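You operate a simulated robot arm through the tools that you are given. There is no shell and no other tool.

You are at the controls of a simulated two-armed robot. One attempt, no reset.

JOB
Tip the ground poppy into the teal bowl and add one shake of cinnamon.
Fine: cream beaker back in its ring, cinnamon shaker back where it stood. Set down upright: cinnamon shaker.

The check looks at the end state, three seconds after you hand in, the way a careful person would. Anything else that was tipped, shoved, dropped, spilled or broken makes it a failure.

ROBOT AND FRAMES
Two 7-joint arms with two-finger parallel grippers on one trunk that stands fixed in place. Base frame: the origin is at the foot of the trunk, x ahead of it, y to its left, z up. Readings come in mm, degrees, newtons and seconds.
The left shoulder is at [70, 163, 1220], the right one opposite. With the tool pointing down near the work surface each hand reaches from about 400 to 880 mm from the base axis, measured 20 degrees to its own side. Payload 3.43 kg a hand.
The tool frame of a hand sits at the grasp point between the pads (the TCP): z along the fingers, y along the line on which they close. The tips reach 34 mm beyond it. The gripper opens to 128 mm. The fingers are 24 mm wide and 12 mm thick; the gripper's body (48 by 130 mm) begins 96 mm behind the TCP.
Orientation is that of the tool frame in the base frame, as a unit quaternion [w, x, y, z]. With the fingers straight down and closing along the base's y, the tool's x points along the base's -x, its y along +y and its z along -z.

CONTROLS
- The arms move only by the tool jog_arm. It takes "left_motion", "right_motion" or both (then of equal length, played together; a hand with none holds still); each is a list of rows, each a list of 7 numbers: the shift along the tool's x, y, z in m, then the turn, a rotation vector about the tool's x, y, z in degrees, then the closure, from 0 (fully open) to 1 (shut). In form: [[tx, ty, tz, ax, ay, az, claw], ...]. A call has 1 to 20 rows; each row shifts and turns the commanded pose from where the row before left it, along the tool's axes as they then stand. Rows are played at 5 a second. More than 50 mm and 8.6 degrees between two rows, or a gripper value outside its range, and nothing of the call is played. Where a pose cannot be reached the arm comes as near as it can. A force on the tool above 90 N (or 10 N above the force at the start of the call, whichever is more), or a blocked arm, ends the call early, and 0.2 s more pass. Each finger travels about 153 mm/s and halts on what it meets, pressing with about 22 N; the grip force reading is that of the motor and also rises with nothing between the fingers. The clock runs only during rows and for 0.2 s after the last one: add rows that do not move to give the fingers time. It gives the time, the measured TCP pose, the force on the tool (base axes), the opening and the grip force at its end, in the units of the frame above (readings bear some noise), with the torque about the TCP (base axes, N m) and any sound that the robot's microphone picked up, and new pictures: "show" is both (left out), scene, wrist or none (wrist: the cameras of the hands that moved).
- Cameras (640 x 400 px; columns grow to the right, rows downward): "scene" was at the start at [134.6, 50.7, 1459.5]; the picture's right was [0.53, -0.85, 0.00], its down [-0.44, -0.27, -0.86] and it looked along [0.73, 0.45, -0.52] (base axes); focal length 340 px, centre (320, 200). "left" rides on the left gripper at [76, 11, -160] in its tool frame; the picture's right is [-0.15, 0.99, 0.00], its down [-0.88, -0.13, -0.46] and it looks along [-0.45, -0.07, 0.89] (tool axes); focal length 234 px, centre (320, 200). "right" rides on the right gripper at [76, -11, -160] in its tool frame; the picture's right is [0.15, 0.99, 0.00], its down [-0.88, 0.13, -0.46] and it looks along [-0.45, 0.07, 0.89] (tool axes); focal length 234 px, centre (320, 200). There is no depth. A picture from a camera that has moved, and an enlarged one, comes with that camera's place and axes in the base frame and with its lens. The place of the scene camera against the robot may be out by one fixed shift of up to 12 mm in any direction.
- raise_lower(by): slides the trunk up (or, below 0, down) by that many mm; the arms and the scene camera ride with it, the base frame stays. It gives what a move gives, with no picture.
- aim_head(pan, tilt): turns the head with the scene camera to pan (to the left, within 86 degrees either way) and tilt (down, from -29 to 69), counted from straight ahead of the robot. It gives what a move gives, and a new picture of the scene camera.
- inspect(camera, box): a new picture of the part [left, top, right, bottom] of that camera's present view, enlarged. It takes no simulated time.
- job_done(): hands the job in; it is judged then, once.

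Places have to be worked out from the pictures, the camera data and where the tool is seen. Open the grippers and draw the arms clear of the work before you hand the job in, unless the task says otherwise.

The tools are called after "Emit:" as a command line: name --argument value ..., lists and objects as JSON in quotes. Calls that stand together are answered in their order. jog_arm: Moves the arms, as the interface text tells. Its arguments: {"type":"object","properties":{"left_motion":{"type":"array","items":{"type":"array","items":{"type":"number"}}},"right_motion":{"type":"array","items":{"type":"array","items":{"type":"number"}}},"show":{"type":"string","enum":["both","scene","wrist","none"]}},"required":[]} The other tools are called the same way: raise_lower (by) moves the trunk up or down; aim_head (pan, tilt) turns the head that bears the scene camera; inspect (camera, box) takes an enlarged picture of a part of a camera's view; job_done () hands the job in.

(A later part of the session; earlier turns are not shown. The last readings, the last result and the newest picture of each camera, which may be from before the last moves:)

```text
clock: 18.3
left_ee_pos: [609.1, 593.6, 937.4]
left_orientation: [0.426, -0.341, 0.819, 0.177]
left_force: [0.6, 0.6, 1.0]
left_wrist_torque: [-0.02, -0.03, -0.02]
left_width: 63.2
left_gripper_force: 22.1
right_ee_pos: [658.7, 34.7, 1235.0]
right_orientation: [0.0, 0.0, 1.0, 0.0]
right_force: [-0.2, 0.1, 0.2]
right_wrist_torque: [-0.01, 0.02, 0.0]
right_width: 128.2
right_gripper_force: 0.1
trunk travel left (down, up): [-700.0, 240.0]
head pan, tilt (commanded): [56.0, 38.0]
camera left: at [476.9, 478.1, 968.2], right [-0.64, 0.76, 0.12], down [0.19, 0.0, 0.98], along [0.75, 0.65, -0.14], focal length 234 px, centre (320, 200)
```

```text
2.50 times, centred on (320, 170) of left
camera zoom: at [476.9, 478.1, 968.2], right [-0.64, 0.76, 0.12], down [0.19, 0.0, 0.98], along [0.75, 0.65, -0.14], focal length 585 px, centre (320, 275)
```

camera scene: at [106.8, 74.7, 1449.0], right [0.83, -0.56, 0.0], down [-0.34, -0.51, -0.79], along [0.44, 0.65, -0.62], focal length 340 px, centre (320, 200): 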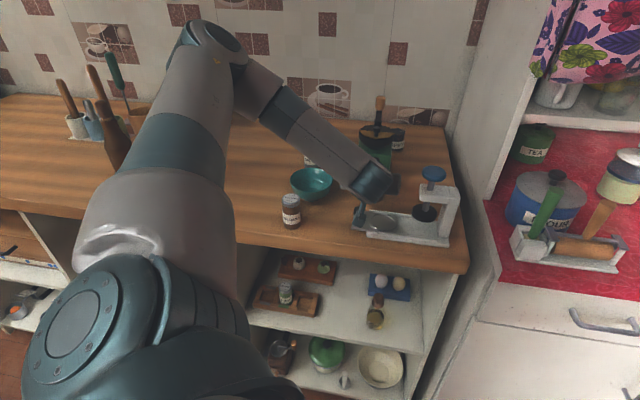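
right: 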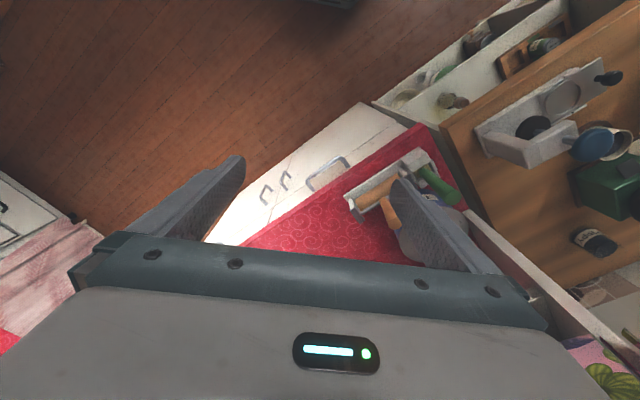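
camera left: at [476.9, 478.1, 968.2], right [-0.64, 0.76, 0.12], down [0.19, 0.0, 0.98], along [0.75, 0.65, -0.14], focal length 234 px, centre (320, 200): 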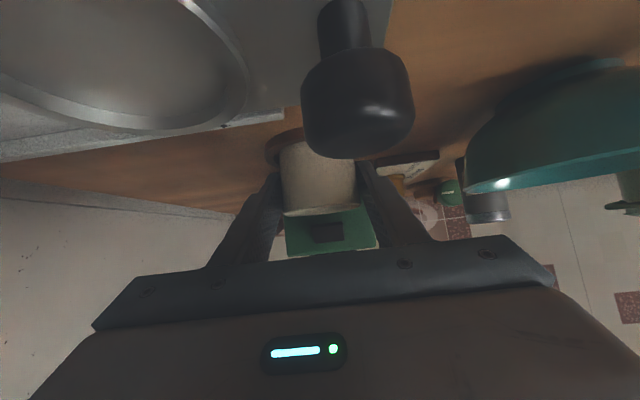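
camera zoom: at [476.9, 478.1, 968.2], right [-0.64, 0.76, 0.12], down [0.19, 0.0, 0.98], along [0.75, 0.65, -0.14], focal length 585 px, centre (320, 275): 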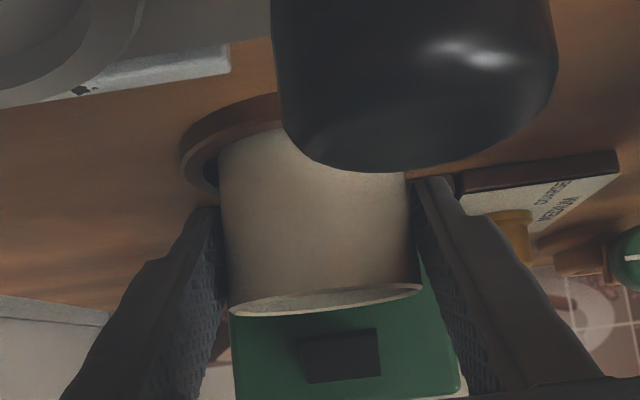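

The width is now 63.2 mm with 22 N and no side force, a clean grip on the beaker. I'll lift just 6 mm and see whether the beaker follows.

Emit:
jog_arm --left_motion '[[-0.0012, 0, -0.0009, 0, 0, 0, 1.0], [-0.0012, 0, -0.0009, 0, 0, 0, 1.0], [-0.0012, 0, -0.0009, 0, 0, 0, 1.0], [-0.0012, 0, -0.0009, 0, 0, 0, 1.0], [0, 0, 0, 0, 0, 0, 1.0]]' --show "wrist"

Emit:
inspect --camera "left" --box '[240, 90, 400, 250]'

```text
clock: 19.5
left_ee_pos: [607.9, 592.9, 943.6]
left_orientation: [0.426, -0.34, 0.819, 0.177]
left_force: [-0.5, -0.2, -0.8]
left_wrist_torque: [0.02, 0.02, -0.02]
left_width: 63.2
left_gripper_force: 21.7
right_ee_pos: [658.0, 34.9, 1234.7]
right_orientation: [0.0, 0.0, 1.0, 0.0]
right_force: [0.0, 0.4, -0.1]
right_wrist_torque: [0.01, -0.03, -0.01]
right_width: 128.1
right_gripper_force: 0.0
trunk travel left (down, up): [-700.0, 240.0]
head pan, tilt (commanded): [56.0, 38.0]
camera left: at [476.8, 477.6, 973.9], right [-0.64, 0.76, 0.12], down [0.19, 0.0, 0.98], along [0.75, 0.65, -0.14], focal length 234 px, centre (320, 200)
```

left: 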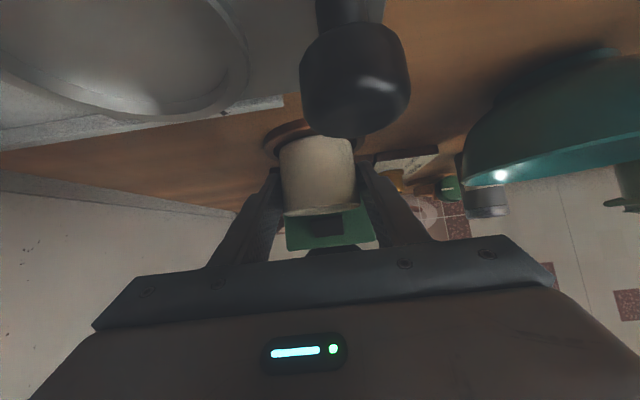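

```text
2.50 times, centred on (320, 170) of left
camera zoom: at [476.8, 477.6, 973.9], right [-0.64, 0.76, 0.12], down [0.19, 0.0, 0.98], along [0.75, 0.65, -0.14], focal length 585 px, centre (320, 275)
```

zoom: 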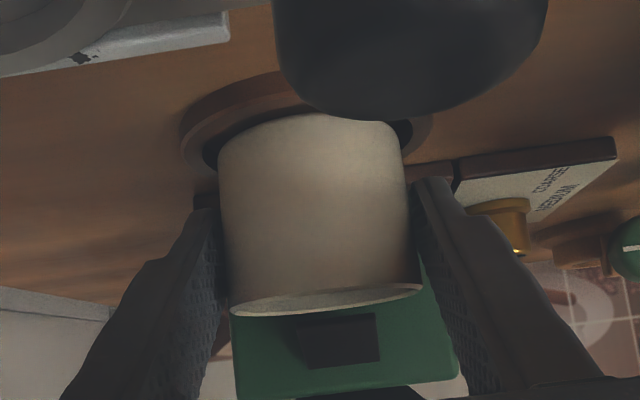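

The beaker now follows the hand with no slip, since its place in the wrist image is unchanged while the ring moved away. I'll continue lifting steadily to z≈1000 and check again.

Emit:
jog_arm --left_motion '[[-0.0049, 0, -0.0034, 0, 0, 0, 1.0], [-0.0066, 0, -0.0046, 0, 0, 0, 1.0], [-0.0082, 0, -0.0057, 0, 0, 0, 1.0], [-0.0082, 0, -0.0057, 0, 0, 0, 1.0], [-0.0082, 0, -0.0057, 0, 0, 0, 1.0], [-0.0082, 0, -0.0057, 0, 0, 0, 1.0], [-0.0049, 0, -0.0034, 0, 0, 0, 1.0], [0, 0, 0, 0, 0, 0, 1.0]]' --show "wrist"

Emit:
inspect --camera "left" --box '[240, 90, 400, 250]'

```text
clock: 21.3
left_ee_pos: [607.9, 594.3, 1003.9]
left_orientation: [0.426, -0.34, 0.819, 0.178]
left_force: [0.2, 0.2, -1.2]
left_wrist_torque: [0.01, 0.04, -0.01]
left_width: 63.2
left_gripper_force: 22.0
right_ee_pos: [658.4, 34.9, 1235.6]
right_orientation: [0.0, 0.0, 1.0, -0.001]
right_force: [1.2, -0.2, 0.7]
right_wrist_torque: [0.02, 0.02, -0.01]
right_width: 127.8
right_gripper_force: 0.0
trunk travel left (down, up): [-700.0, 240.0]
head pan, tilt (commanded): [56.0, 38.0]
camera left: at [476.4, 478.3, 1034.3], right [-0.64, 0.76, 0.12], down [0.19, 0.0, 0.98], along [0.74, 0.65, -0.14], focal length 234 px, centre (320, 200)
```

left: 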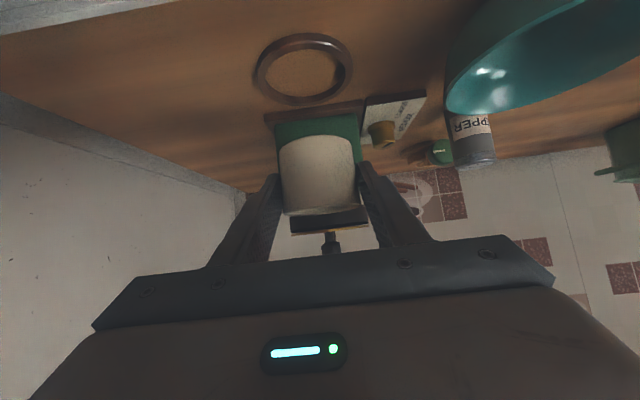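

```text
2.50 times, centred on (320, 170) of left
camera zoom: at [476.4, 478.3, 1034.3], right [-0.64, 0.76, 0.12], down [0.19, 0.0, 0.98], along [0.74, 0.65, -0.14], focal length 585 px, centre (320, 275)
```

zoom: 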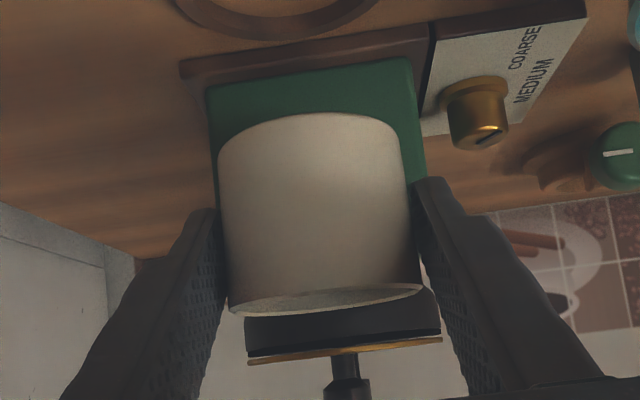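

The grip holds at z≈1004 and the ring below is empty and undisturbed. I'll raise the beaker to about z=1060 and carry it left toward the bowl (centre ≈[472,670]), keeping it level.

Emit:
jog_arm --left_motion '[[-0.0102, 0, -0.0072, 0, 0, 0, 1.0], [-0.0154, 0, -0.0107, 0, 0, 0, 1.0], [-0.0154, 0, -0.0107, 0, 0, 0, 1.0], [-0.005, 0, -0.0035, 0, 0, 0, 1.0], [0.0011, 0.01, -0.0016, 0, 0, 0, 1.0], [0.0022, 0.0195, -0.0031, 0, 0, 0, 1.0], [0.0022, 0.0195, -0.0031, 0, 0, 0, 1.0], [0.0022, 0.0195, -0.0031, 0, 0, 0, 1.0], [0.0022, 0.0195, -0.0031, 0, 0, 0, 1.0], [0.0022, 0.0195, -0.0031, 0, 0, 0, 1.0], [0.0011, 0.0095, -0.0015, 0, 0, 0, 1.0], [0, 0, 0, 0, 0, 0, 1.0]]'

Emit:
inspect --camera "left" --box '[220, 0, 520, 240]'

```text
clock: 23.9
left_ee_pos: [507.5, 660.6, 1059.5]
left_orientation: [0.427, -0.34, 0.819, 0.177]
left_force: [0.1, -0.1, -1.1]
left_wrist_torque: [0.04, -0.03, -0.05]
left_width: 63.2
left_gripper_force: 22.1
right_ee_pos: [659.5, 35.4, 1234.7]
right_orientation: [0.0, 0.0, 1.0, 0.0]
right_force: [-0.1, 0.4, -0.3]
right_wrist_torque: [0.0, 0.02, -0.03]
right_width: 128.2
right_gripper_force: 0.1
trunk travel left (down, up): [-700.0, 240.0]
head pan, tilt (commanded): [56.0, 38.0]
camera scene: at [106.7, 74.9, 1449.0], right [0.83, -0.56, 0.0], down [-0.34, -0.51, -0.79], along [0.44, 0.65, -0.62], focal length 340 px, centre (320, 200)
camera left: at [376.9, 544.7, 1089.2], right [-0.64, 0.76, 0.12], down [0.19, 0.0, 0.98], along [0.75, 0.65, -0.14], focal length 234 px, centre (320, 200)
```

scene: 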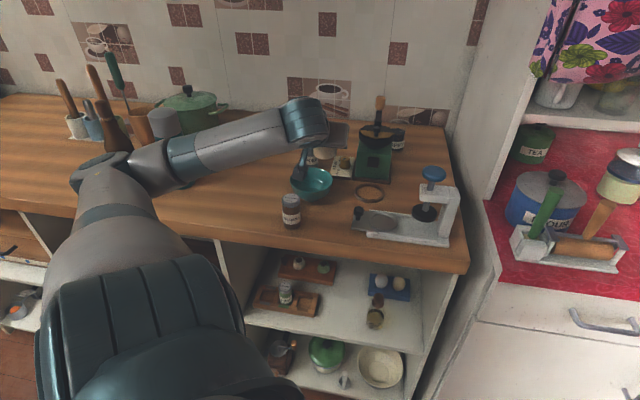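
left: 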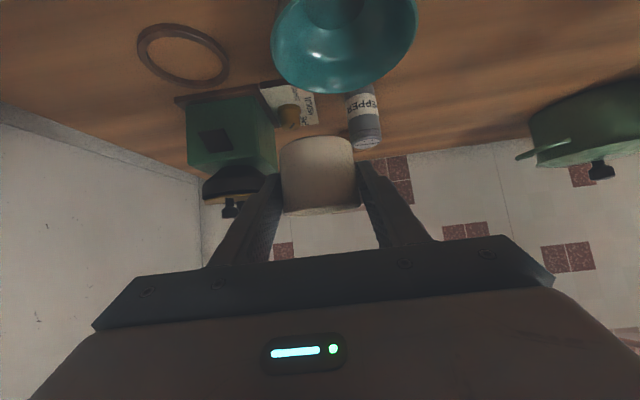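

```text
1.67 times, centred on (370, 120) of left
camera zoom: at [376.9, 544.7, 1089.2], right [-0.64, 0.76, 0.12], down [0.19, 0.0, 0.98], along [0.75, 0.65, -0.14], focal length 390 px, centre (237, 333)
```

zoom: 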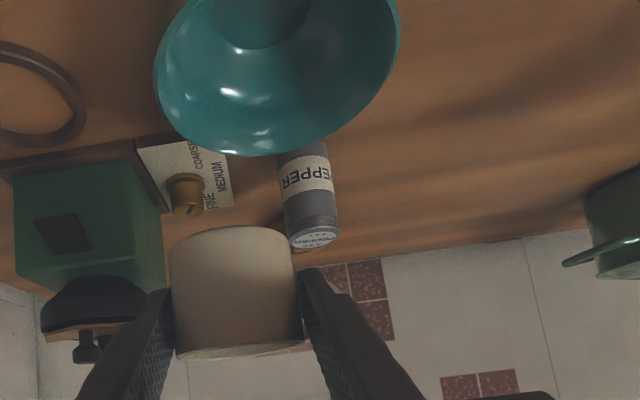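

The beaker is held level above the near-right side of the bowl, whose centre I refine to about [478,675]. I'll begin tipping to the left, rolling with a slight pitch-up, and check the pose partway.

Emit:
jog_arm --left_motion '[[-0.0046, 0, 0.0066, 0.1, -1.5, -7.5, 1.0], [0, 0, 0, 0.29, -1.47, -7.5, 1.0], [0, 0, 0, 0.48, -1.42, -7.5, 1.0], [0, 0, 0, 0.66, -1.35, -7.5, 1.0], [0, 0, 0, 0, 0, 0, 1.0]]'

Emit:
inspect --camera "scene" --box '[240, 80, 400, 220]'

```text
clock: 25.1
left_ee_pos: [512.4, 664.7, 1060.7]
left_orientation: [0.503, -0.526, 0.683, 0.066]
left_force: [-0.4, 0.2, -0.1]
left_wrist_torque: [-0.02, -0.02, 0.0]
left_width: 63.2
left_gripper_force: 21.9
right_ee_pos: [658.9, 35.4, 1234.3]
right_orientation: [0.0, 0.0, 1.0, 0.0]
right_force: [-0.7, -0.1, -0.1]
right_wrist_torque: [0.02, 0.01, 0.02]
right_width: 128.0
right_gripper_force: 0.1
trunk travel left (down, up): [-700.0, 240.0]
head pan, tilt (commanded): [56.0, 38.0]
camera scene: at [106.2, 74.8, 1449.1], right [0.83, -0.56, 0.0], down [-0.34, -0.51, -0.79], along [0.44, 0.65, -0.62], focal length 340 px, centre (320, 200)
camera left: at [410.7, 521.8, 1075.9], right [-0.78, 0.53, -0.32], down [-0.23, 0.23, 0.94], along [0.58, 0.82, -0.06], focal length 234 px, centre (320, 200)
```

scene: 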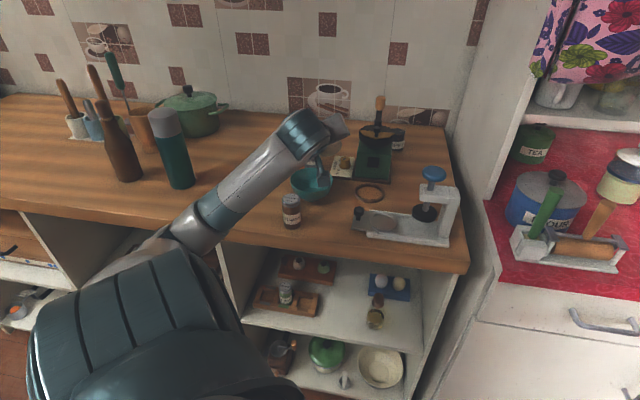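
left: 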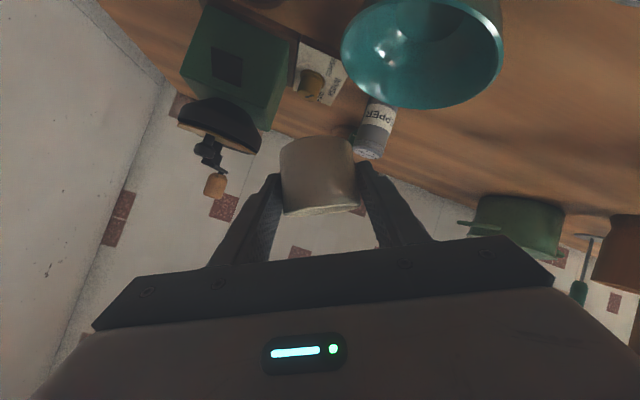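

```text
2.86 times, centred on (320, 150) of scene
camera zoom: at [106.2, 74.8, 1449.1], right [0.83, -0.56, 0.0], down [-0.34, -0.51, -0.79], along [0.44, 0.65, -0.62], focal length 971 px, centre (320, 343)
```

zoom: 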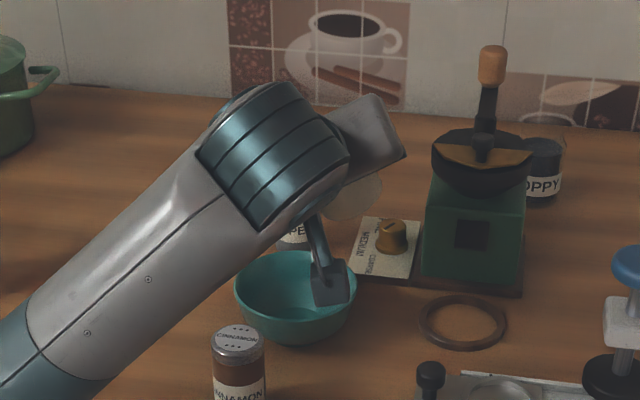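

The roll is tracking exactly (roll 30°, pitch 29°), and the forearm has swung lower but stays in front of the counter and clear of the cinnamon. I'll continue tipping to roll 60°.

Emit:
jog_arm --left_motion '[[0, 0, 0, 0.83, -1.25, -7.5, 1.0], [0, 0, 0, 0.99, -1.13, -7.5, 1.0], [0, 0, 0, 1.13, -0.99, -7.5, 1.0], [0, 0, 0, 1.25, -0.83, -7.5, 1.0], [0, 0, 0, 0, 0, 0, 1.0]]'

Emit:
inspect --camera "scene" --box '[240, 80, 400, 220]'

```text
clock: 26.3
left_ee_pos: [513.7, 665.5, 1060.4]
left_orientation: [-0.547, 0.662, -0.507, 0.072]
left_force: [0.1, -0.1, -0.2]
left_wrist_torque: [0.0, -0.01, 0.0]
left_width: 63.2
left_gripper_force: 22.1
right_ee_pos: [658.1, 34.5, 1234.3]
right_orientation: [0.0, 0.001, 1.0, 0.0]
right_force: [-0.2, 1.0, -0.1]
right_wrist_torque: [-0.05, 0.0, -0.02]
right_width: 128.2
right_gripper_force: 0.1
trunk travel left (down, up): [-700.0, 240.0]
head pan, tilt (commanded): [56.0, 38.0]
camera scene: at [106.2, 75.2, 1449.0], right [0.83, -0.56, 0.0], down [-0.34, -0.51, -0.79], along [0.44, 0.65, -0.62], focal length 340 px, centre (320, 200)
camera left: at [439.1, 506.0, 1079.0], right [-0.66, 0.22, -0.72], down [-0.64, 0.35, 0.69], along [0.4, 0.91, -0.09], focal length 234 px, centre (320, 200)
```

scene: 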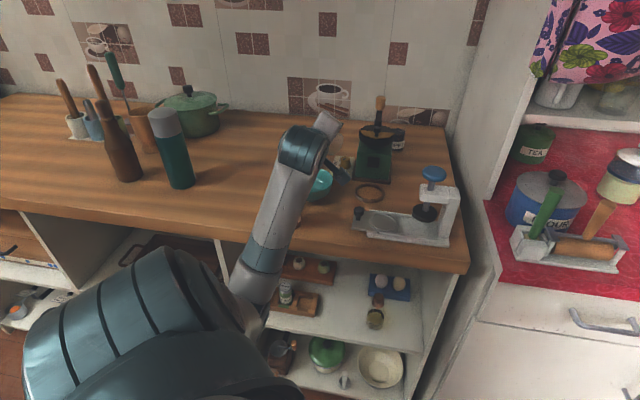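
left: 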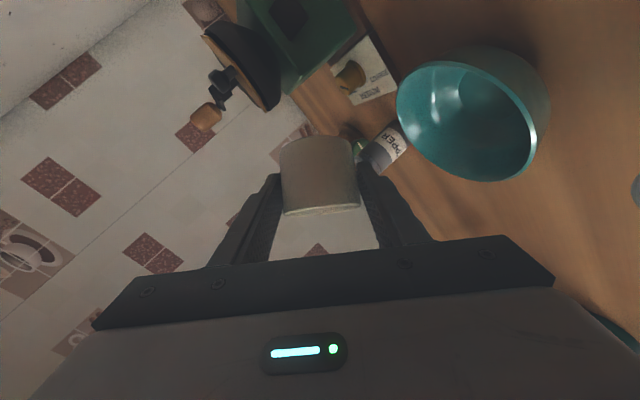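

```text
2.86 times, centred on (320, 150) of scene
camera zoom: at [106.2, 75.2, 1449.0], right [0.83, -0.56, 0.0], down [-0.34, -0.51, -0.79], along [0.44, 0.65, -0.62], focal length 971 px, centre (320, 343)
```

zoom: 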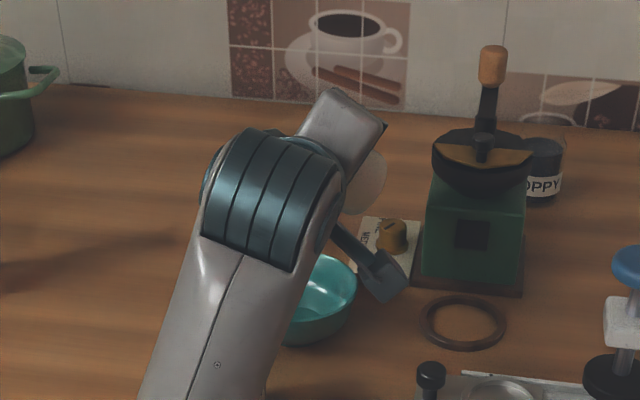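

Roll is 60° and still accurate, with the elbow hanging low in free space in front of the counter and no contact forces. I'll continue to roll 90° while shifting slightly left so the lip stays over the bowl.

Emit:
jog_arm --left_motion '[[-0.0025, 0.001, -0.0008, 1.35, -0.66, -7.5, 1.0], [-0.0025, 0.001, -0.0008, 1.42, -0.48, -7.5, 1.0], [-0.0025, 0.001, -0.0008, 1.47, -0.29, -7.5, 1.0], [-0.0025, 0.001, -0.0008, 1.5, -0.1, -7.5, 1.0], [0, 0, 0, 0, 0, 0, 1.0]]'

Emit:
inspect --camera "left" --box '[240, 20, 580, 240]'

Emit:
inspect --camera "scene" --box '[240, 80, 400, 220]'

```text
clock: 27.5
left_ee_pos: [501.8, 672.5, 1060.2]
left_orientation: [-0.55, 0.743, -0.307, 0.228]
left_force: [-0.9, 0.4, 0.1]
left_wrist_torque: [-0.01, 0.02, -0.02]
left_width: 63.1
left_gripper_force: 22.0
right_ee_pos: [657.6, 36.8, 1235.4]
right_orientation: [0.001, -0.001, 1.0, 0.0]
right_force: [-0.1, -0.6, -0.4]
right_wrist_torque: [-0.04, -0.01, 0.0]
right_width: 128.0
right_gripper_force: 0.2
trunk travel left (down, up): [-700.0, 240.0]
head pan, tilt (commanded): [56.0, 38.0]
camera scene: at [106.3, 75.2, 1449.0], right [0.83, -0.56, 0.0], down [-0.34, -0.51, -0.79], along [0.44, 0.65, -0.62], focal length 340 px, centre (320, 200)
camera left: at [446.9, 507.4, 1096.4], right [-0.31, -0.1, -0.95], down [-0.9, 0.34, 0.26], along [0.3, 0.93, -0.2], focal length 234 px, centre (320, 200)
```

scene: 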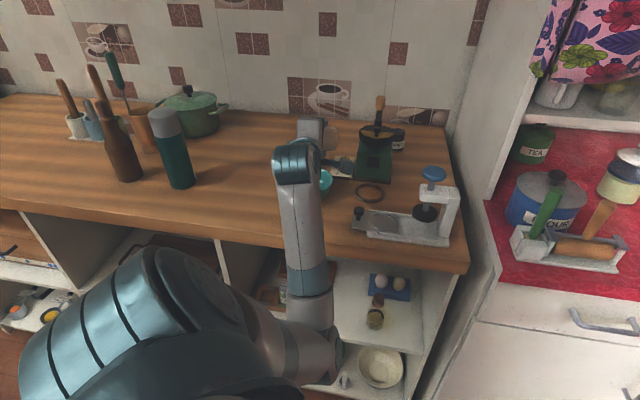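
left: 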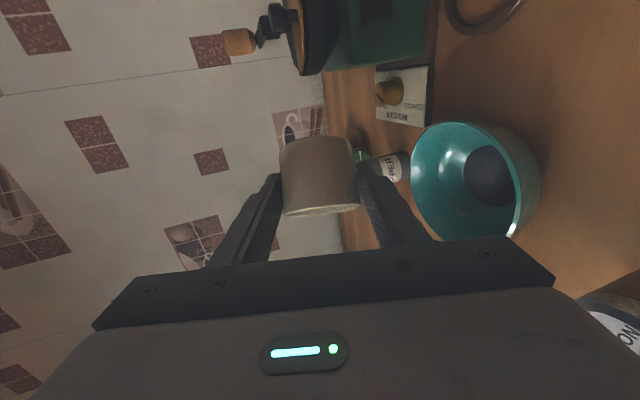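

```text
1.82 times, centred on (410, 130) of left
camera zoom: at [446.9, 507.4, 1096.4], right [-0.31, -0.1, -0.95], down [-0.9, 0.34, 0.26], along [0.3, 0.93, -0.2], focal length 426 px, centre (156, 327)
```

zoom: 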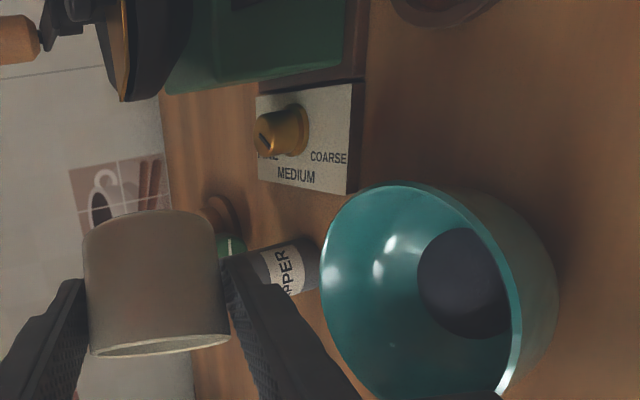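

```text
2.86 times, centred on (320, 150) of scene
camera zoom: at [106.3, 75.2, 1449.0], right [0.83, -0.56, 0.0], down [-0.34, -0.51, -0.79], along [0.44, 0.65, -0.62], focal length 971 px, centre (320, 343)
```

zoom: 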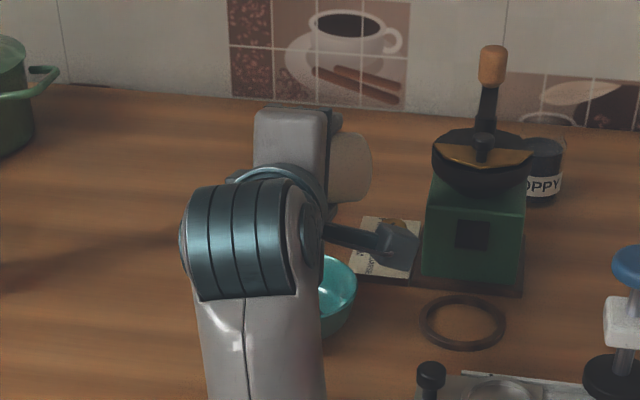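

The dark poppy powder now lies in the bottom of the bowl. I'll tip further to roll 120° to make sure the beaker empties fully.

Emit:
jog_arm --left_motion '[[-0.0024, -0.0002, -0.0018, 1.5, 0.1, -7.5, 1.0], [-0.0024, -0.0002, -0.0018, 1.47, 0.29, -7.5, 1.0], [-0.0024, -0.0002, -0.0018, 1.42, 0.48, -7.5, 1.0], [-0.0024, -0.0002, -0.0018, 1.35, 0.66, -7.5, 1.0], [0, 0, 0, 0, 0, 0, 1.0]]'

Emit:
inspect --camera "left" --box '[240, 60, 580, 280]'

Emit:
inspect --camera "scene" --box '[240, 80, 400, 220]'

```text
clock: 28.7
left_ee_pos: [492.2, 672.9, 1061.0]
left_orientation: [-0.504, 0.765, -0.1, 0.387]
left_force: [0.2, 0.0, -1.6]
left_wrist_torque: [0.01, 0.02, 0.0]
left_width: 63.2
left_gripper_force: 21.8
right_ee_pos: [657.9, 35.3, 1235.6]
right_orientation: [0.001, 0.0, 1.0, 0.0]
right_force: [-0.2, -0.3, 0.2]
right_wrist_torque: [0.01, 0.01, 0.02]
right_width: 128.0
right_gripper_force: 0.1
trunk travel left (down, up): [-700.0, 240.0]
head pan, tilt (commanded): [56.0, 38.0]
camera scene: at [106.5, 75.1, 1449.0], right [0.83, -0.56, 0.0], down [-0.34, -0.51, -0.79], along [0.44, 0.65, -0.62], focal length 340 px, centre (320, 200)
camera left: at [436.2, 514.6, 1119.6], right [0.14, -0.39, -0.91], down [-0.95, 0.22, -0.24], along [0.29, 0.89, -0.34], focal length 234 px, centre (320, 200)
```

scene: 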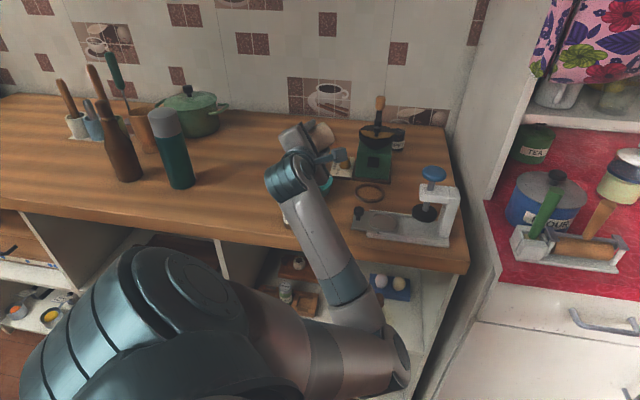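
left: 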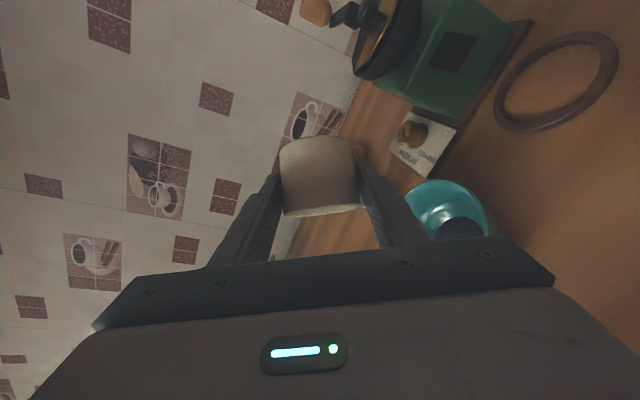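

```text
1.82 times, centred on (410, 170) of left
camera zoom: at [436.2, 514.6, 1119.6], right [0.14, -0.39, -0.91], down [-0.95, 0.22, -0.24], along [0.29, 0.89, -0.34], focal length 426 px, centre (156, 254)
```

zoom: 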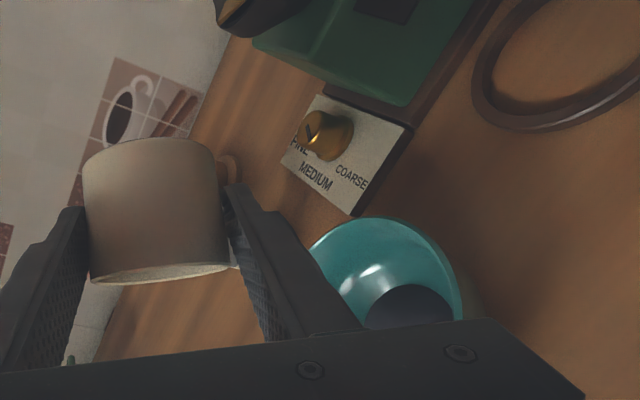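

```text
2.86 times, centred on (320, 150) of scene
camera zoom: at [106.5, 75.1, 1449.0], right [0.83, -0.56, 0.0], down [-0.34, -0.51, -0.79], along [0.44, 0.65, -0.62], focal length 971 px, centre (320, 343)
```

zoom: 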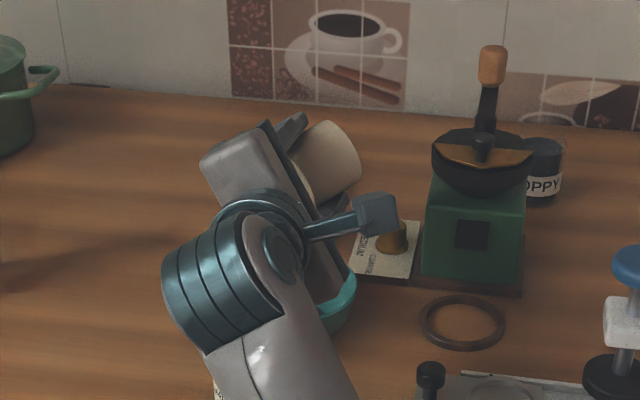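

Roll 120° was reached with the powder in the bowl and nothing else disturbed. I'll tip further to about 125° overall tilt, pause so the last grains fall, and look.

Emit:
jog_arm --left_motion '[[-0.0024, -0.0015, -0.003, 1.25, 0.83, -7.5, 1.0], [-0.0024, -0.0015, -0.003, 1.13, 0.99, -7.5, 1.0], [-0.0024, -0.0015, -0.003, 0.99, 1.13, -7.5, 1.0], [0, 0, 0, 0, 0, 0, 1.0], [0, 0, 0, 0, 0, 0, 1.0], [0, 0, 0, 0, 0, 0, 1.0], [0, 0, 0, 0, 0, 0, 1.0]]'

Emit:
inspect --camera "scene" --box '[240, 80, 400, 220]'

```text
clock: 30.3
left_ee_pos: [480.1, 673.1, 1062.3]
left_orientation: [-0.439, 0.744, 0.05, 0.5]
left_force: [0.4, -0.3, -0.4]
left_wrist_torque: [-0.01, -0.03, 0.0]
left_width: 63.3
left_gripper_force: 21.9
right_ee_pos: [658.2, 35.7, 1235.0]
right_orientation: [-0.001, -0.001, 1.0, 0.001]
right_force: [-0.2, 0.0, 0.2]
right_wrist_torque: [0.0, -0.01, 0.02]
right_width: 127.9
right_gripper_force: 0.1
trunk travel left (down, up): [-700.0, 240.0]
head pan, tilt (commanded): [56.0, 38.0]
camera scene: at [106.7, 74.7, 1449.0], right [0.83, -0.56, 0.0], down [-0.34, -0.51, -0.79], along [0.44, 0.65, -0.62], focal length 340 px, centre (320, 200)
camera left: at [412.0, 525.2, 1134.1], right [0.44, -0.55, -0.71], down [-0.82, 0.08, -0.56], along [0.37, 0.83, -0.42], focal length 234 px, centre (320, 200)
```

scene: 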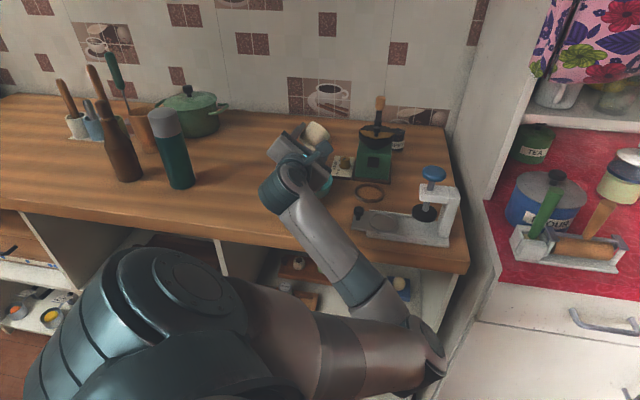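
left: 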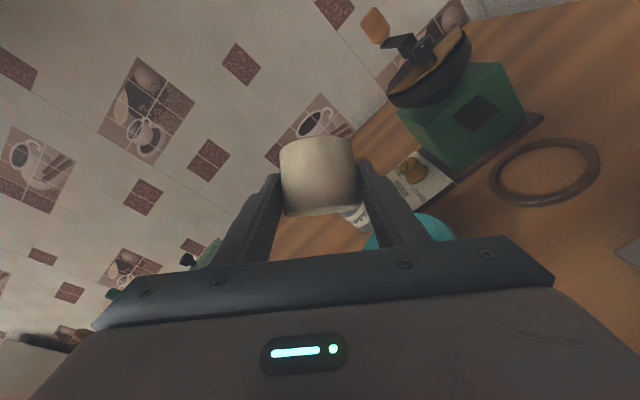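

```text
2.86 times, centred on (320, 150) of scene
camera zoom: at [106.7, 74.7, 1449.0], right [0.83, -0.56, 0.0], down [-0.34, -0.51, -0.79], along [0.44, 0.65, -0.62], focal length 971 px, centre (320, 343)
```

zoom: 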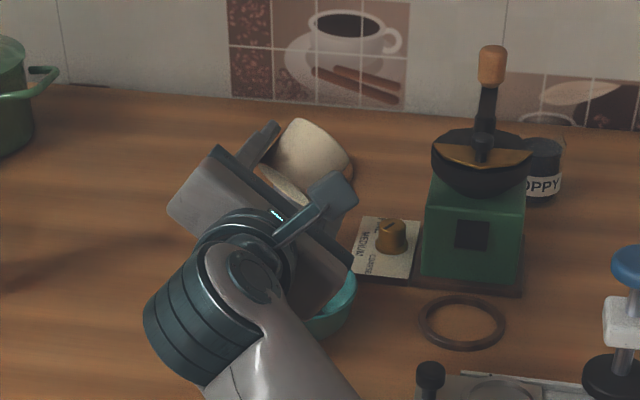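

The beaker's inside looks clean and empty at this tilt. I'll roll back the way I came, first through half of the rotation.

Emit:
jog_arm --left_motion '[[0, 0, 0, -0.99, -1.13, 7.5, 1.0], [0, 0, 0, -1.13, -0.99, 7.5, 1.0], [0, 0, 0, -1.25, -0.83, 7.5, 1.0], [0, 0, 0, -1.35, -0.66, 7.5, 1.0], [0, 0, 0, -1.42, -0.48, 7.5, 1.0], [0, 0, 0, -1.47, -0.29, 7.5, 1.0], [0, 0, 0, -1.5, -0.1, 7.5, 1.0], [0, 0, 0, -1.5, 0.1, 7.5, 1.0], [0, 0, 0, -1.47, 0.29, 7.5, 1.0], [0, 0, 0, -1.42, 0.48, 7.5, 1.0], [0, 0, 0, -1.35, 0.66, 7.5, 1.0], [0, 0, 0, 0, 0, 0, 1.0]]'

Emit:
inspect --camera "left" --box '[240, 20, 600, 240]'

```text
clock: 32.9
left_ee_pos: [481.4, 671.8, 1061.5]
left_orientation: [-0.547, 0.661, -0.508, 0.071]
left_force: [-0.4, -0.4, -0.4]
left_wrist_torque: [0.02, -0.02, 0.0]
left_width: 63.3
left_gripper_force: 22.3
right_ee_pos: [659.3, 34.8, 1235.2]
right_orientation: [0.0, 0.0, 1.0, 0.0]
right_force: [0.4, 0.6, 0.1]
right_wrist_torque: [-0.05, -0.01, 0.0]
right_width: 127.9
right_gripper_force: 0.1
trunk travel left (down, up): [-700.0, 240.0]
head pan, tilt (commanded): [56.0, 38.0]
camera scene: at [106.8, 74.5, 1449.0], right [0.83, -0.56, 0.0], down [-0.34, -0.51, -0.79], along [0.44, 0.65, -0.62], focal length 340 px, centre (320, 200)
camera left: at [406.2, 512.2, 1081.1], right [-0.66, 0.22, -0.72], down [-0.64, 0.35, 0.69], along [0.4, 0.91, -0.09], focal length 234 px, centre (320, 200)
```

scene: 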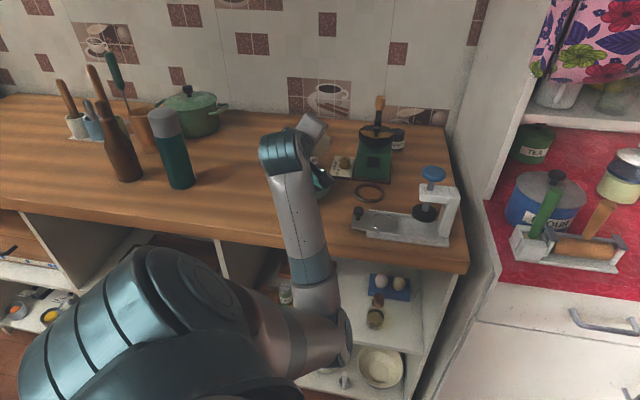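
left: 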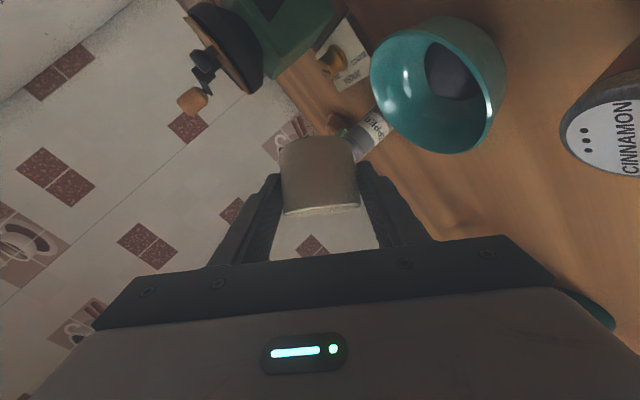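

```text
1.78 times, centred on (420, 130) of left
camera zoom: at [406.2, 512.2, 1081.1], right [-0.66, 0.22, -0.72], down [-0.64, 0.35, 0.69], along [0.4, 0.91, -0.09], focal length 416 px, centre (142, 324)
```

zoom: 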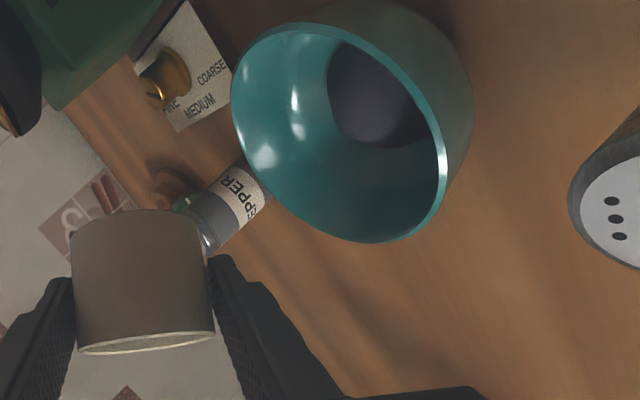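

The bowl holds the poppy and nothing lies on the counter. I'll finish rolling back to level.

Emit:
jog_arm --left_motion '[[0, 0, 0, -1.25, 0.83, 7.5, 1.0], [0, 0, 0, -1.13, 0.99, 7.5, 1.0], [0, 0, 0, -0.99, 1.13, 7.5, 1.0], [0, 0, 0, -0.83, 1.25, 7.5, 1.0], [0, 0, 0, -0.66, 1.35, 7.5, 1.0], [0, 0, 0, -0.48, 1.42, 7.5, 1.0], [0, 0, 0, -0.29, 1.47, 7.5, 1.0], [0, 0, 0, -0.1, 1.5, 7.5, 1.0], [0, 0, 0, 0, 0, 0, 1.0]]'

Emit:
inspect --camera "left" --box '[240, 0, 600, 240]'

```text
clock: 34.9
left_ee_pos: [478.6, 670.9, 1061.7]
left_orientation: [0.427, -0.338, 0.82, 0.176]
left_force: [-0.5, -0.7, -0.2]
left_wrist_torque: [0.05, 0.01, 0.02]
left_width: 63.1
left_gripper_force: 22.3
right_ee_pos: [658.0, 34.9, 1236.2]
right_orientation: [0.0, 0.0, 1.0, 0.0]
right_force: [-0.6, -0.3, -0.1]
right_wrist_torque: [0.0, -0.03, -0.03]
right_width: 128.1
right_gripper_force: 0.0
trunk travel left (down, up): [-700.0, 240.0]
head pan, tilt (commanded): [56.0, 38.0]
camera scene: at [106.9, 74.5, 1449.0], right [0.83, -0.56, 0.0], down [-0.34, -0.51, -0.79], along [0.44, 0.65, -0.62], focal length 340 px, centre (320, 200)
camera left: at [349.2, 556.7, 1092.1], right [-0.64, 0.76, 0.12], down [0.19, 0.0, 0.98], along [0.75, 0.65, -0.14], focal length 234 px, centre (320, 200)
```

scene: 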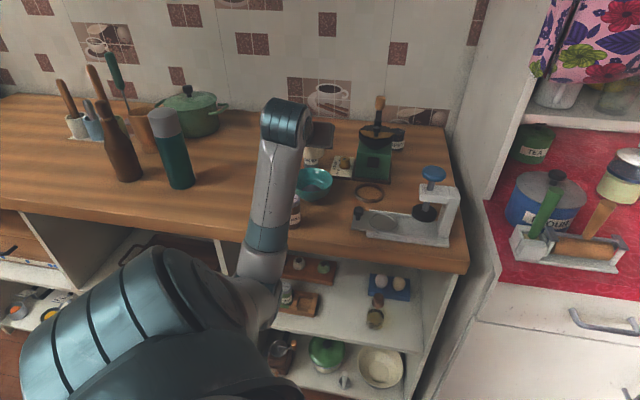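
left: 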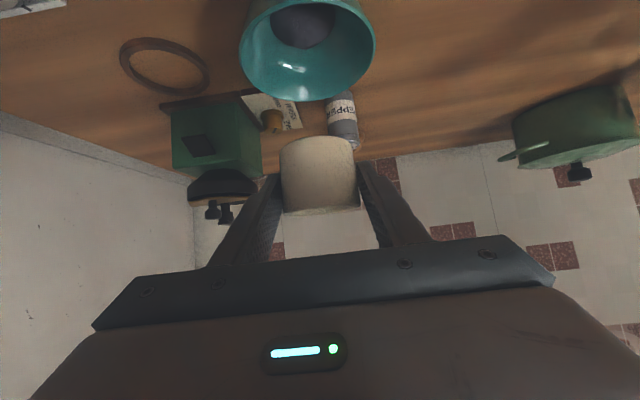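

```text
1.67 times, centred on (420, 120) of left
camera zoom: at [349.2, 556.7, 1092.1], right [-0.64, 0.76, 0.12], down [0.19, 0.0, 0.98], along [0.75, 0.65, -0.14], focal length 390 px, centre (153, 333)
```

zoom: 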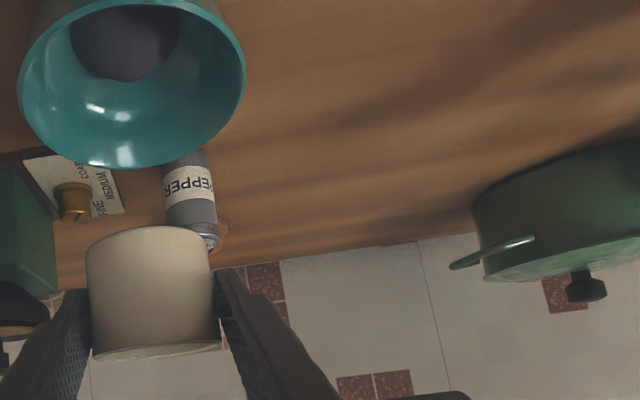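

The beaker is level again (orientation matches the grasp pose) with the poppy in the bowl. I'll carry it back to above its ring at the same height.

Emit:
jog_arm --left_motion '[[-0.0013, -0.0093, 0.0019, 0, 0, 0, 1.0], [-0.00265, -0.0183, 0.0038, 0, 0, 0, 1.0], [-0.00265, -0.0183, 0.0038, 0, 0, 0, 1.0], [-0.00265, -0.0183, 0.0038, 0, 0, 0, 1.0], [-0.00265, -0.0183, 0.0038, 0, 0, 0, 1.0], [-0.00265, -0.0183, 0.0038, 0, 0, 0, 1.0], [-0.00265, -0.0183, 0.0038, 0, 0, 0, 1.0], [-0.00265, -0.0183, 0.0038, 0, 0, 0, 1.0], [-0.0013, -0.0089, 0.0018, 0, 0, 0, 1.0], [0, 0, 0, 0, 0, 0, 1.0], [0, 0, 0, 0, 0, 0, 1.0]]'

Emit:
inspect --camera "scene" --box '[280, 80, 460, 240]'

```text
clock: 37.3
left_ee_pos: [609.8, 593.7, 1061.5]
left_orientation: [0.426, -0.341, 0.819, 0.177]
left_force: [-0.4, 1.2, -1.4]
left_wrist_torque: [0.0, 0.03, 0.0]
left_width: 63.2
left_gripper_force: 21.9
right_ee_pos: [659.0, 33.8, 1236.3]
right_orientation: [0.0, 0.0, 1.0, 0.0]
right_force: [-0.2, -0.3, -0.2]
right_wrist_torque: [0.0, -0.01, -0.01]
right_width: 127.9
right_gripper_force: 0.1
trunk travel left (down, up): [-700.0, 240.0]
head pan, tilt (commanded): [56.0, 38.0]
camera scene: at [106.8, 74.6, 1449.0], right [0.83, -0.56, 0.0], down [-0.34, -0.51, -0.79], along [0.44, 0.65, -0.62], focal length 340 px, centre (320, 200)
camera left: at [479.5, 478.1, 1091.6], right [-0.64, 0.76, 0.12], down [0.19, 0.0, 0.98], along [0.75, 0.65, -0.14], focal length 234 px, centre (320, 200)
```

scene: 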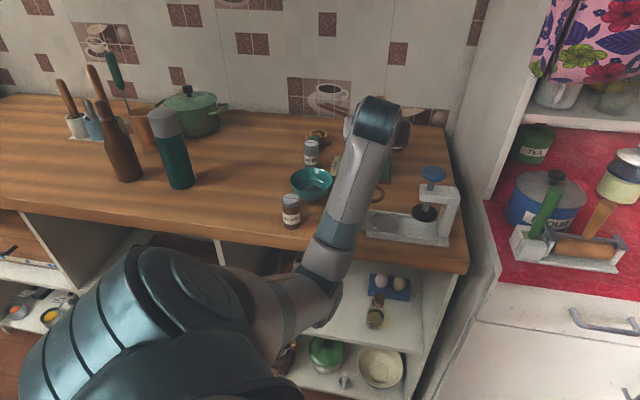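
left: 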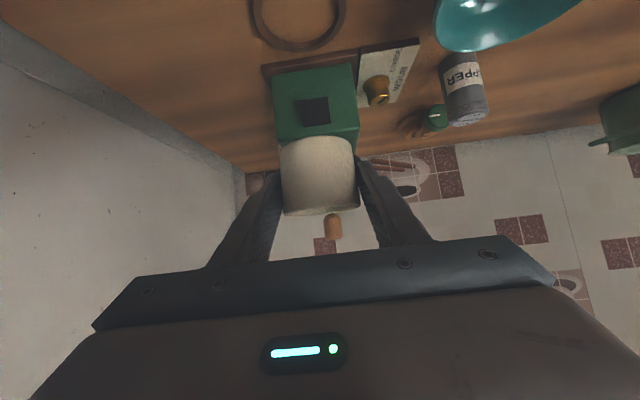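

```text
2.50 times, centred on (370, 160) of scene
camera zoom: at [106.8, 74.6, 1449.0], right [0.83, -0.56, 0.0], down [-0.34, -0.51, -0.79], along [0.44, 0.65, -0.62], focal length 850 px, centre (195, 300)
```

zoom: 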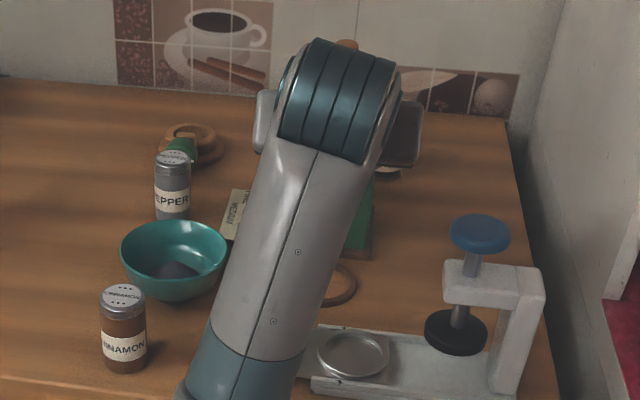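

The beaker is over its ring, within 1–2 mm of the recorded grasp position. The elbow is now low in front of the counter, so I'll lower in stages and watch the forearm's clearance to the counter edge and the press.

Emit:
jog_arm --left_motion '[[0.0082, 0, 0.0057, 0, 0, 0, 1.0], [0.0123, 0, 0.0086, 0, 0, 0, 1.0], [0.0123, 0, 0.0086, 0, 0, 0, 1.0], [0.0123, 0, 0.0086, 0, 0, 0, 1.0], [0.0041, 0, 0.0029, 0, 0, 0, 1.0], [0, 0, 0, 0, 0, 0, 1.0]]'

Emit:
inspect --camera "left" --box '[200, 0, 440, 240]'

Emit:
inspect --camera "scene" --box '[280, 120, 460, 280]'

```text
clock: 38.7
left_ee_pos: [610.6, 594.4, 1001.5]
left_orientation: [0.426, -0.341, 0.819, 0.177]
left_force: [0.3, 0.3, -0.6]
left_wrist_torque: [-0.01, 0.01, -0.02]
left_width: 63.0
left_gripper_force: 21.7
right_ee_pos: [658.8, 35.3, 1235.4]
right_orientation: [0.0, 0.0, 1.0, 0.0]
right_force: [-0.8, -0.3, -0.3]
right_wrist_torque: [0.01, 0.02, 0.05]
right_width: 128.1
right_gripper_force: 0.1
trunk travel left (down, up): [-700.0, 240.0]
head pan, tilt (commanded): [56.0, 38.0]
camera scene: at [106.7, 74.7, 1449.0], right [0.83, -0.56, 0.0], down [-0.34, -0.51, -0.79], along [0.44, 0.65, -0.62], focal length 340 px, centre (320, 200)
camera left: at [479.3, 479.0, 1031.5], right [-0.64, 0.76, 0.12], down [0.19, 0.0, 0.98], along [0.75, 0.65, -0.14], focal length 234 px, centre (320, 200)
```

scene: 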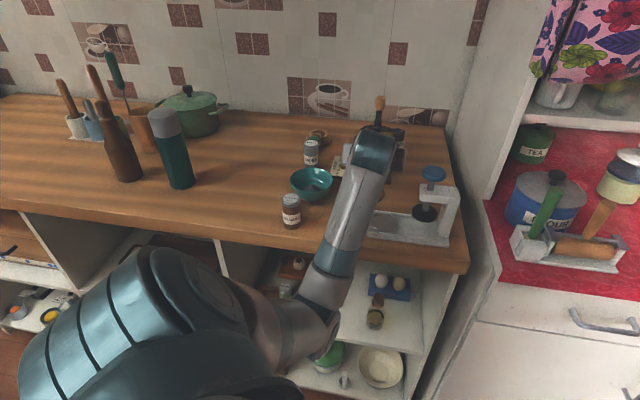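
left: 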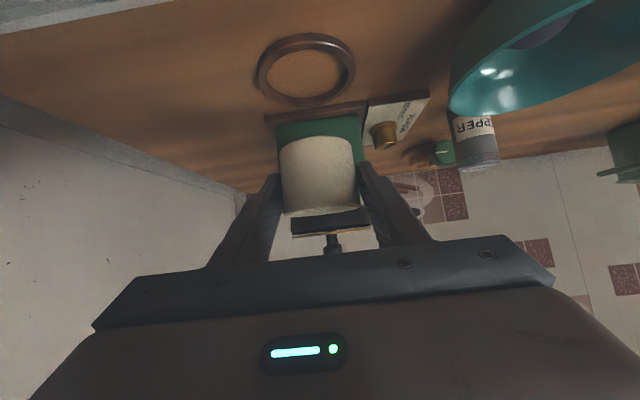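

```text
1.67 times, centred on (320, 120) of left
camera zoom: at [479.3, 479.0, 1031.5], right [-0.64, 0.76, 0.12], down [0.19, 0.0, 0.98], along [0.75, 0.65, -0.14], focal length 390 px, centre (320, 333)
```

zoom: 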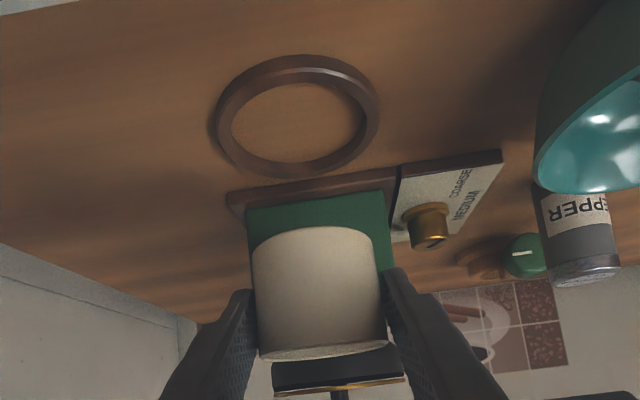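

```text
2.50 times, centred on (370, 200) of scene
camera zoom: at [106.7, 74.7, 1449.0], right [0.83, -0.56, 0.0], down [-0.34, -0.51, -0.79], along [0.44, 0.65, -0.62], focal length 850 px, centre (195, 200)
```

zoom: 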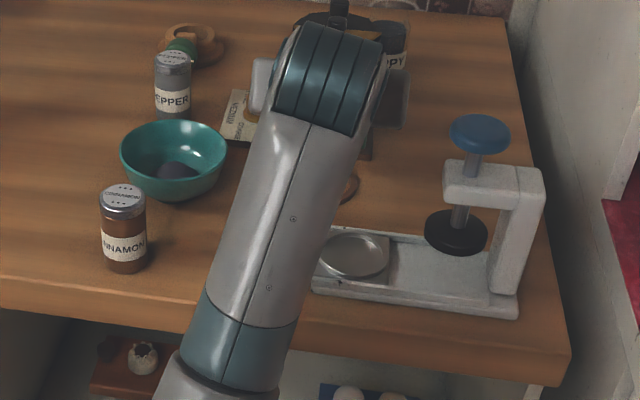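

The forearm stays well above the counter edge. The ring's place in the picture shows I'm about 2 mm too far right and forward, so I'll correct that and lower to 14 mm above the seat.

Emit:
jog_arm --left_motion '[[0.0012, 0.0019, -0.0016, 0, 0, 0, 1.0], [0.0082, 0, 0.0057, 0, 0, 0, 1.0], [0.0082, 0, 0.0057, 0, 0, 0, 1.0], [0.0082, 0, 0.0057, 0, 0, 0, 1.0], [0.0082, 0, 0.0057, 0, 0, 0, 1.0], [0.0082, 0, 0.0057, 0, 0, 0, 1.0], [0, 0, 0, 0, 0, 0, 1.0], [0, 0, 0, 0, 0, 0, 1.0]]'

Emit:
inspect --camera "left" --box '[240, 90, 400, 250]'

Emit:
inspect --camera "scene" --box '[280, 120, 460, 280]'

```text
clock: 40.5
left_ee_pos: [606.8, 594.4, 952.8]
left_orientation: [0.427, -0.34, 0.819, 0.177]
left_force: [0.2, -0.2, -1.1]
left_wrist_torque: [0.01, -0.04, -0.03]
left_width: 63.1
left_gripper_force: 22.0
right_ee_pos: [658.9, 34.1, 1235.5]
right_orientation: [-0.001, 0.0, 1.0, 0.001]
right_force: [-0.1, 0.2, 0.5]
right_wrist_torque: [0.0, 0.01, -0.03]
right_width: 128.0
right_gripper_force: 0.1
trunk travel left (down, up): [-700.0, 240.0]
head pan, tilt (commanded): [56.0, 38.0]
camera scene: at [106.7, 74.7, 1449.0], right [0.83, -0.56, 0.0], down [-0.34, -0.51, -0.79], along [0.44, 0.65, -0.62], focal length 340 px, centre (320, 200)
camera left: at [475.8, 478.6, 982.1], right [-0.64, 0.76, 0.12], down [0.19, 0.0, 0.98], along [0.75, 0.65, -0.14], focal length 234 px, centre (320, 200)
```

scene: 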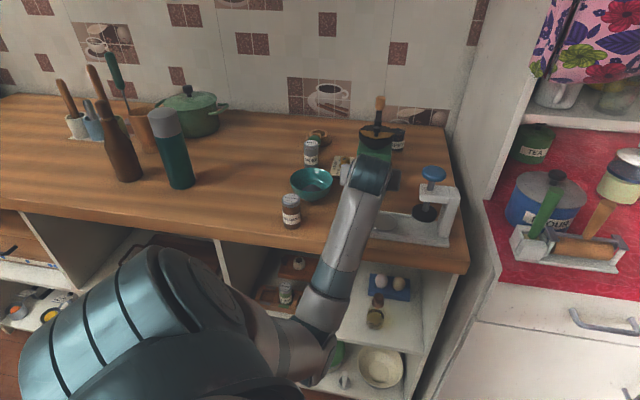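
left: 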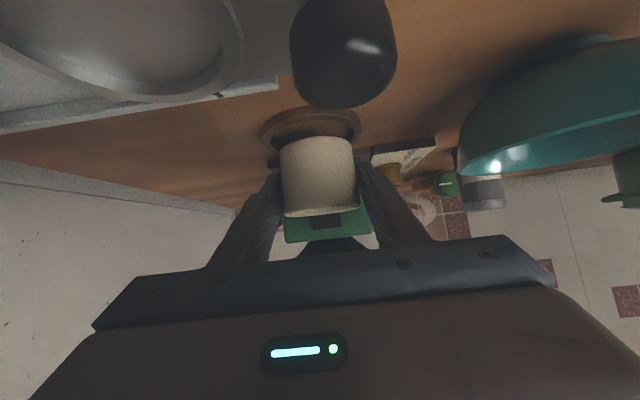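

```text
2.50 times, centred on (320, 170) of left
camera zoom: at [475.8, 478.6, 982.1], right [-0.64, 0.76, 0.12], down [0.19, 0.0, 0.98], along [0.75, 0.65, -0.14], focal length 585 px, centre (320, 275)
```

zoom: 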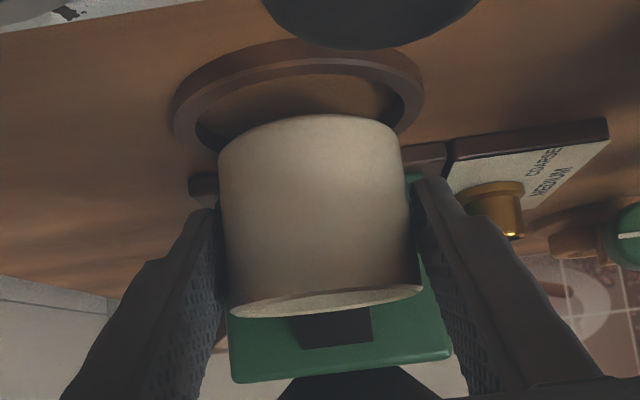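

```text
2.50 times, centred on (370, 200) of scene
camera zoom: at [106.7, 74.7, 1449.0], right [0.83, -0.56, 0.0], down [-0.34, -0.51, -0.79], along [0.44, 0.65, -0.62], focal length 850 px, centre (195, 200)
```

zoom: 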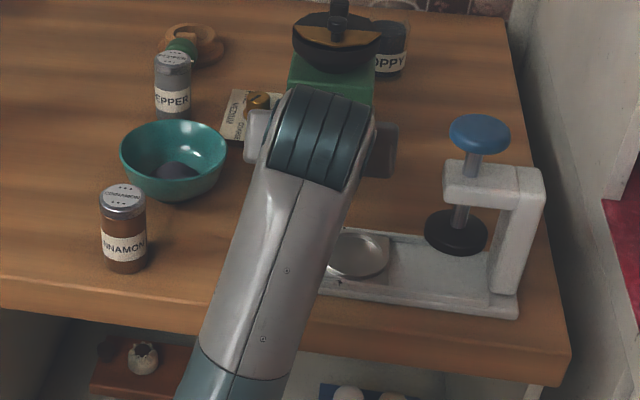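

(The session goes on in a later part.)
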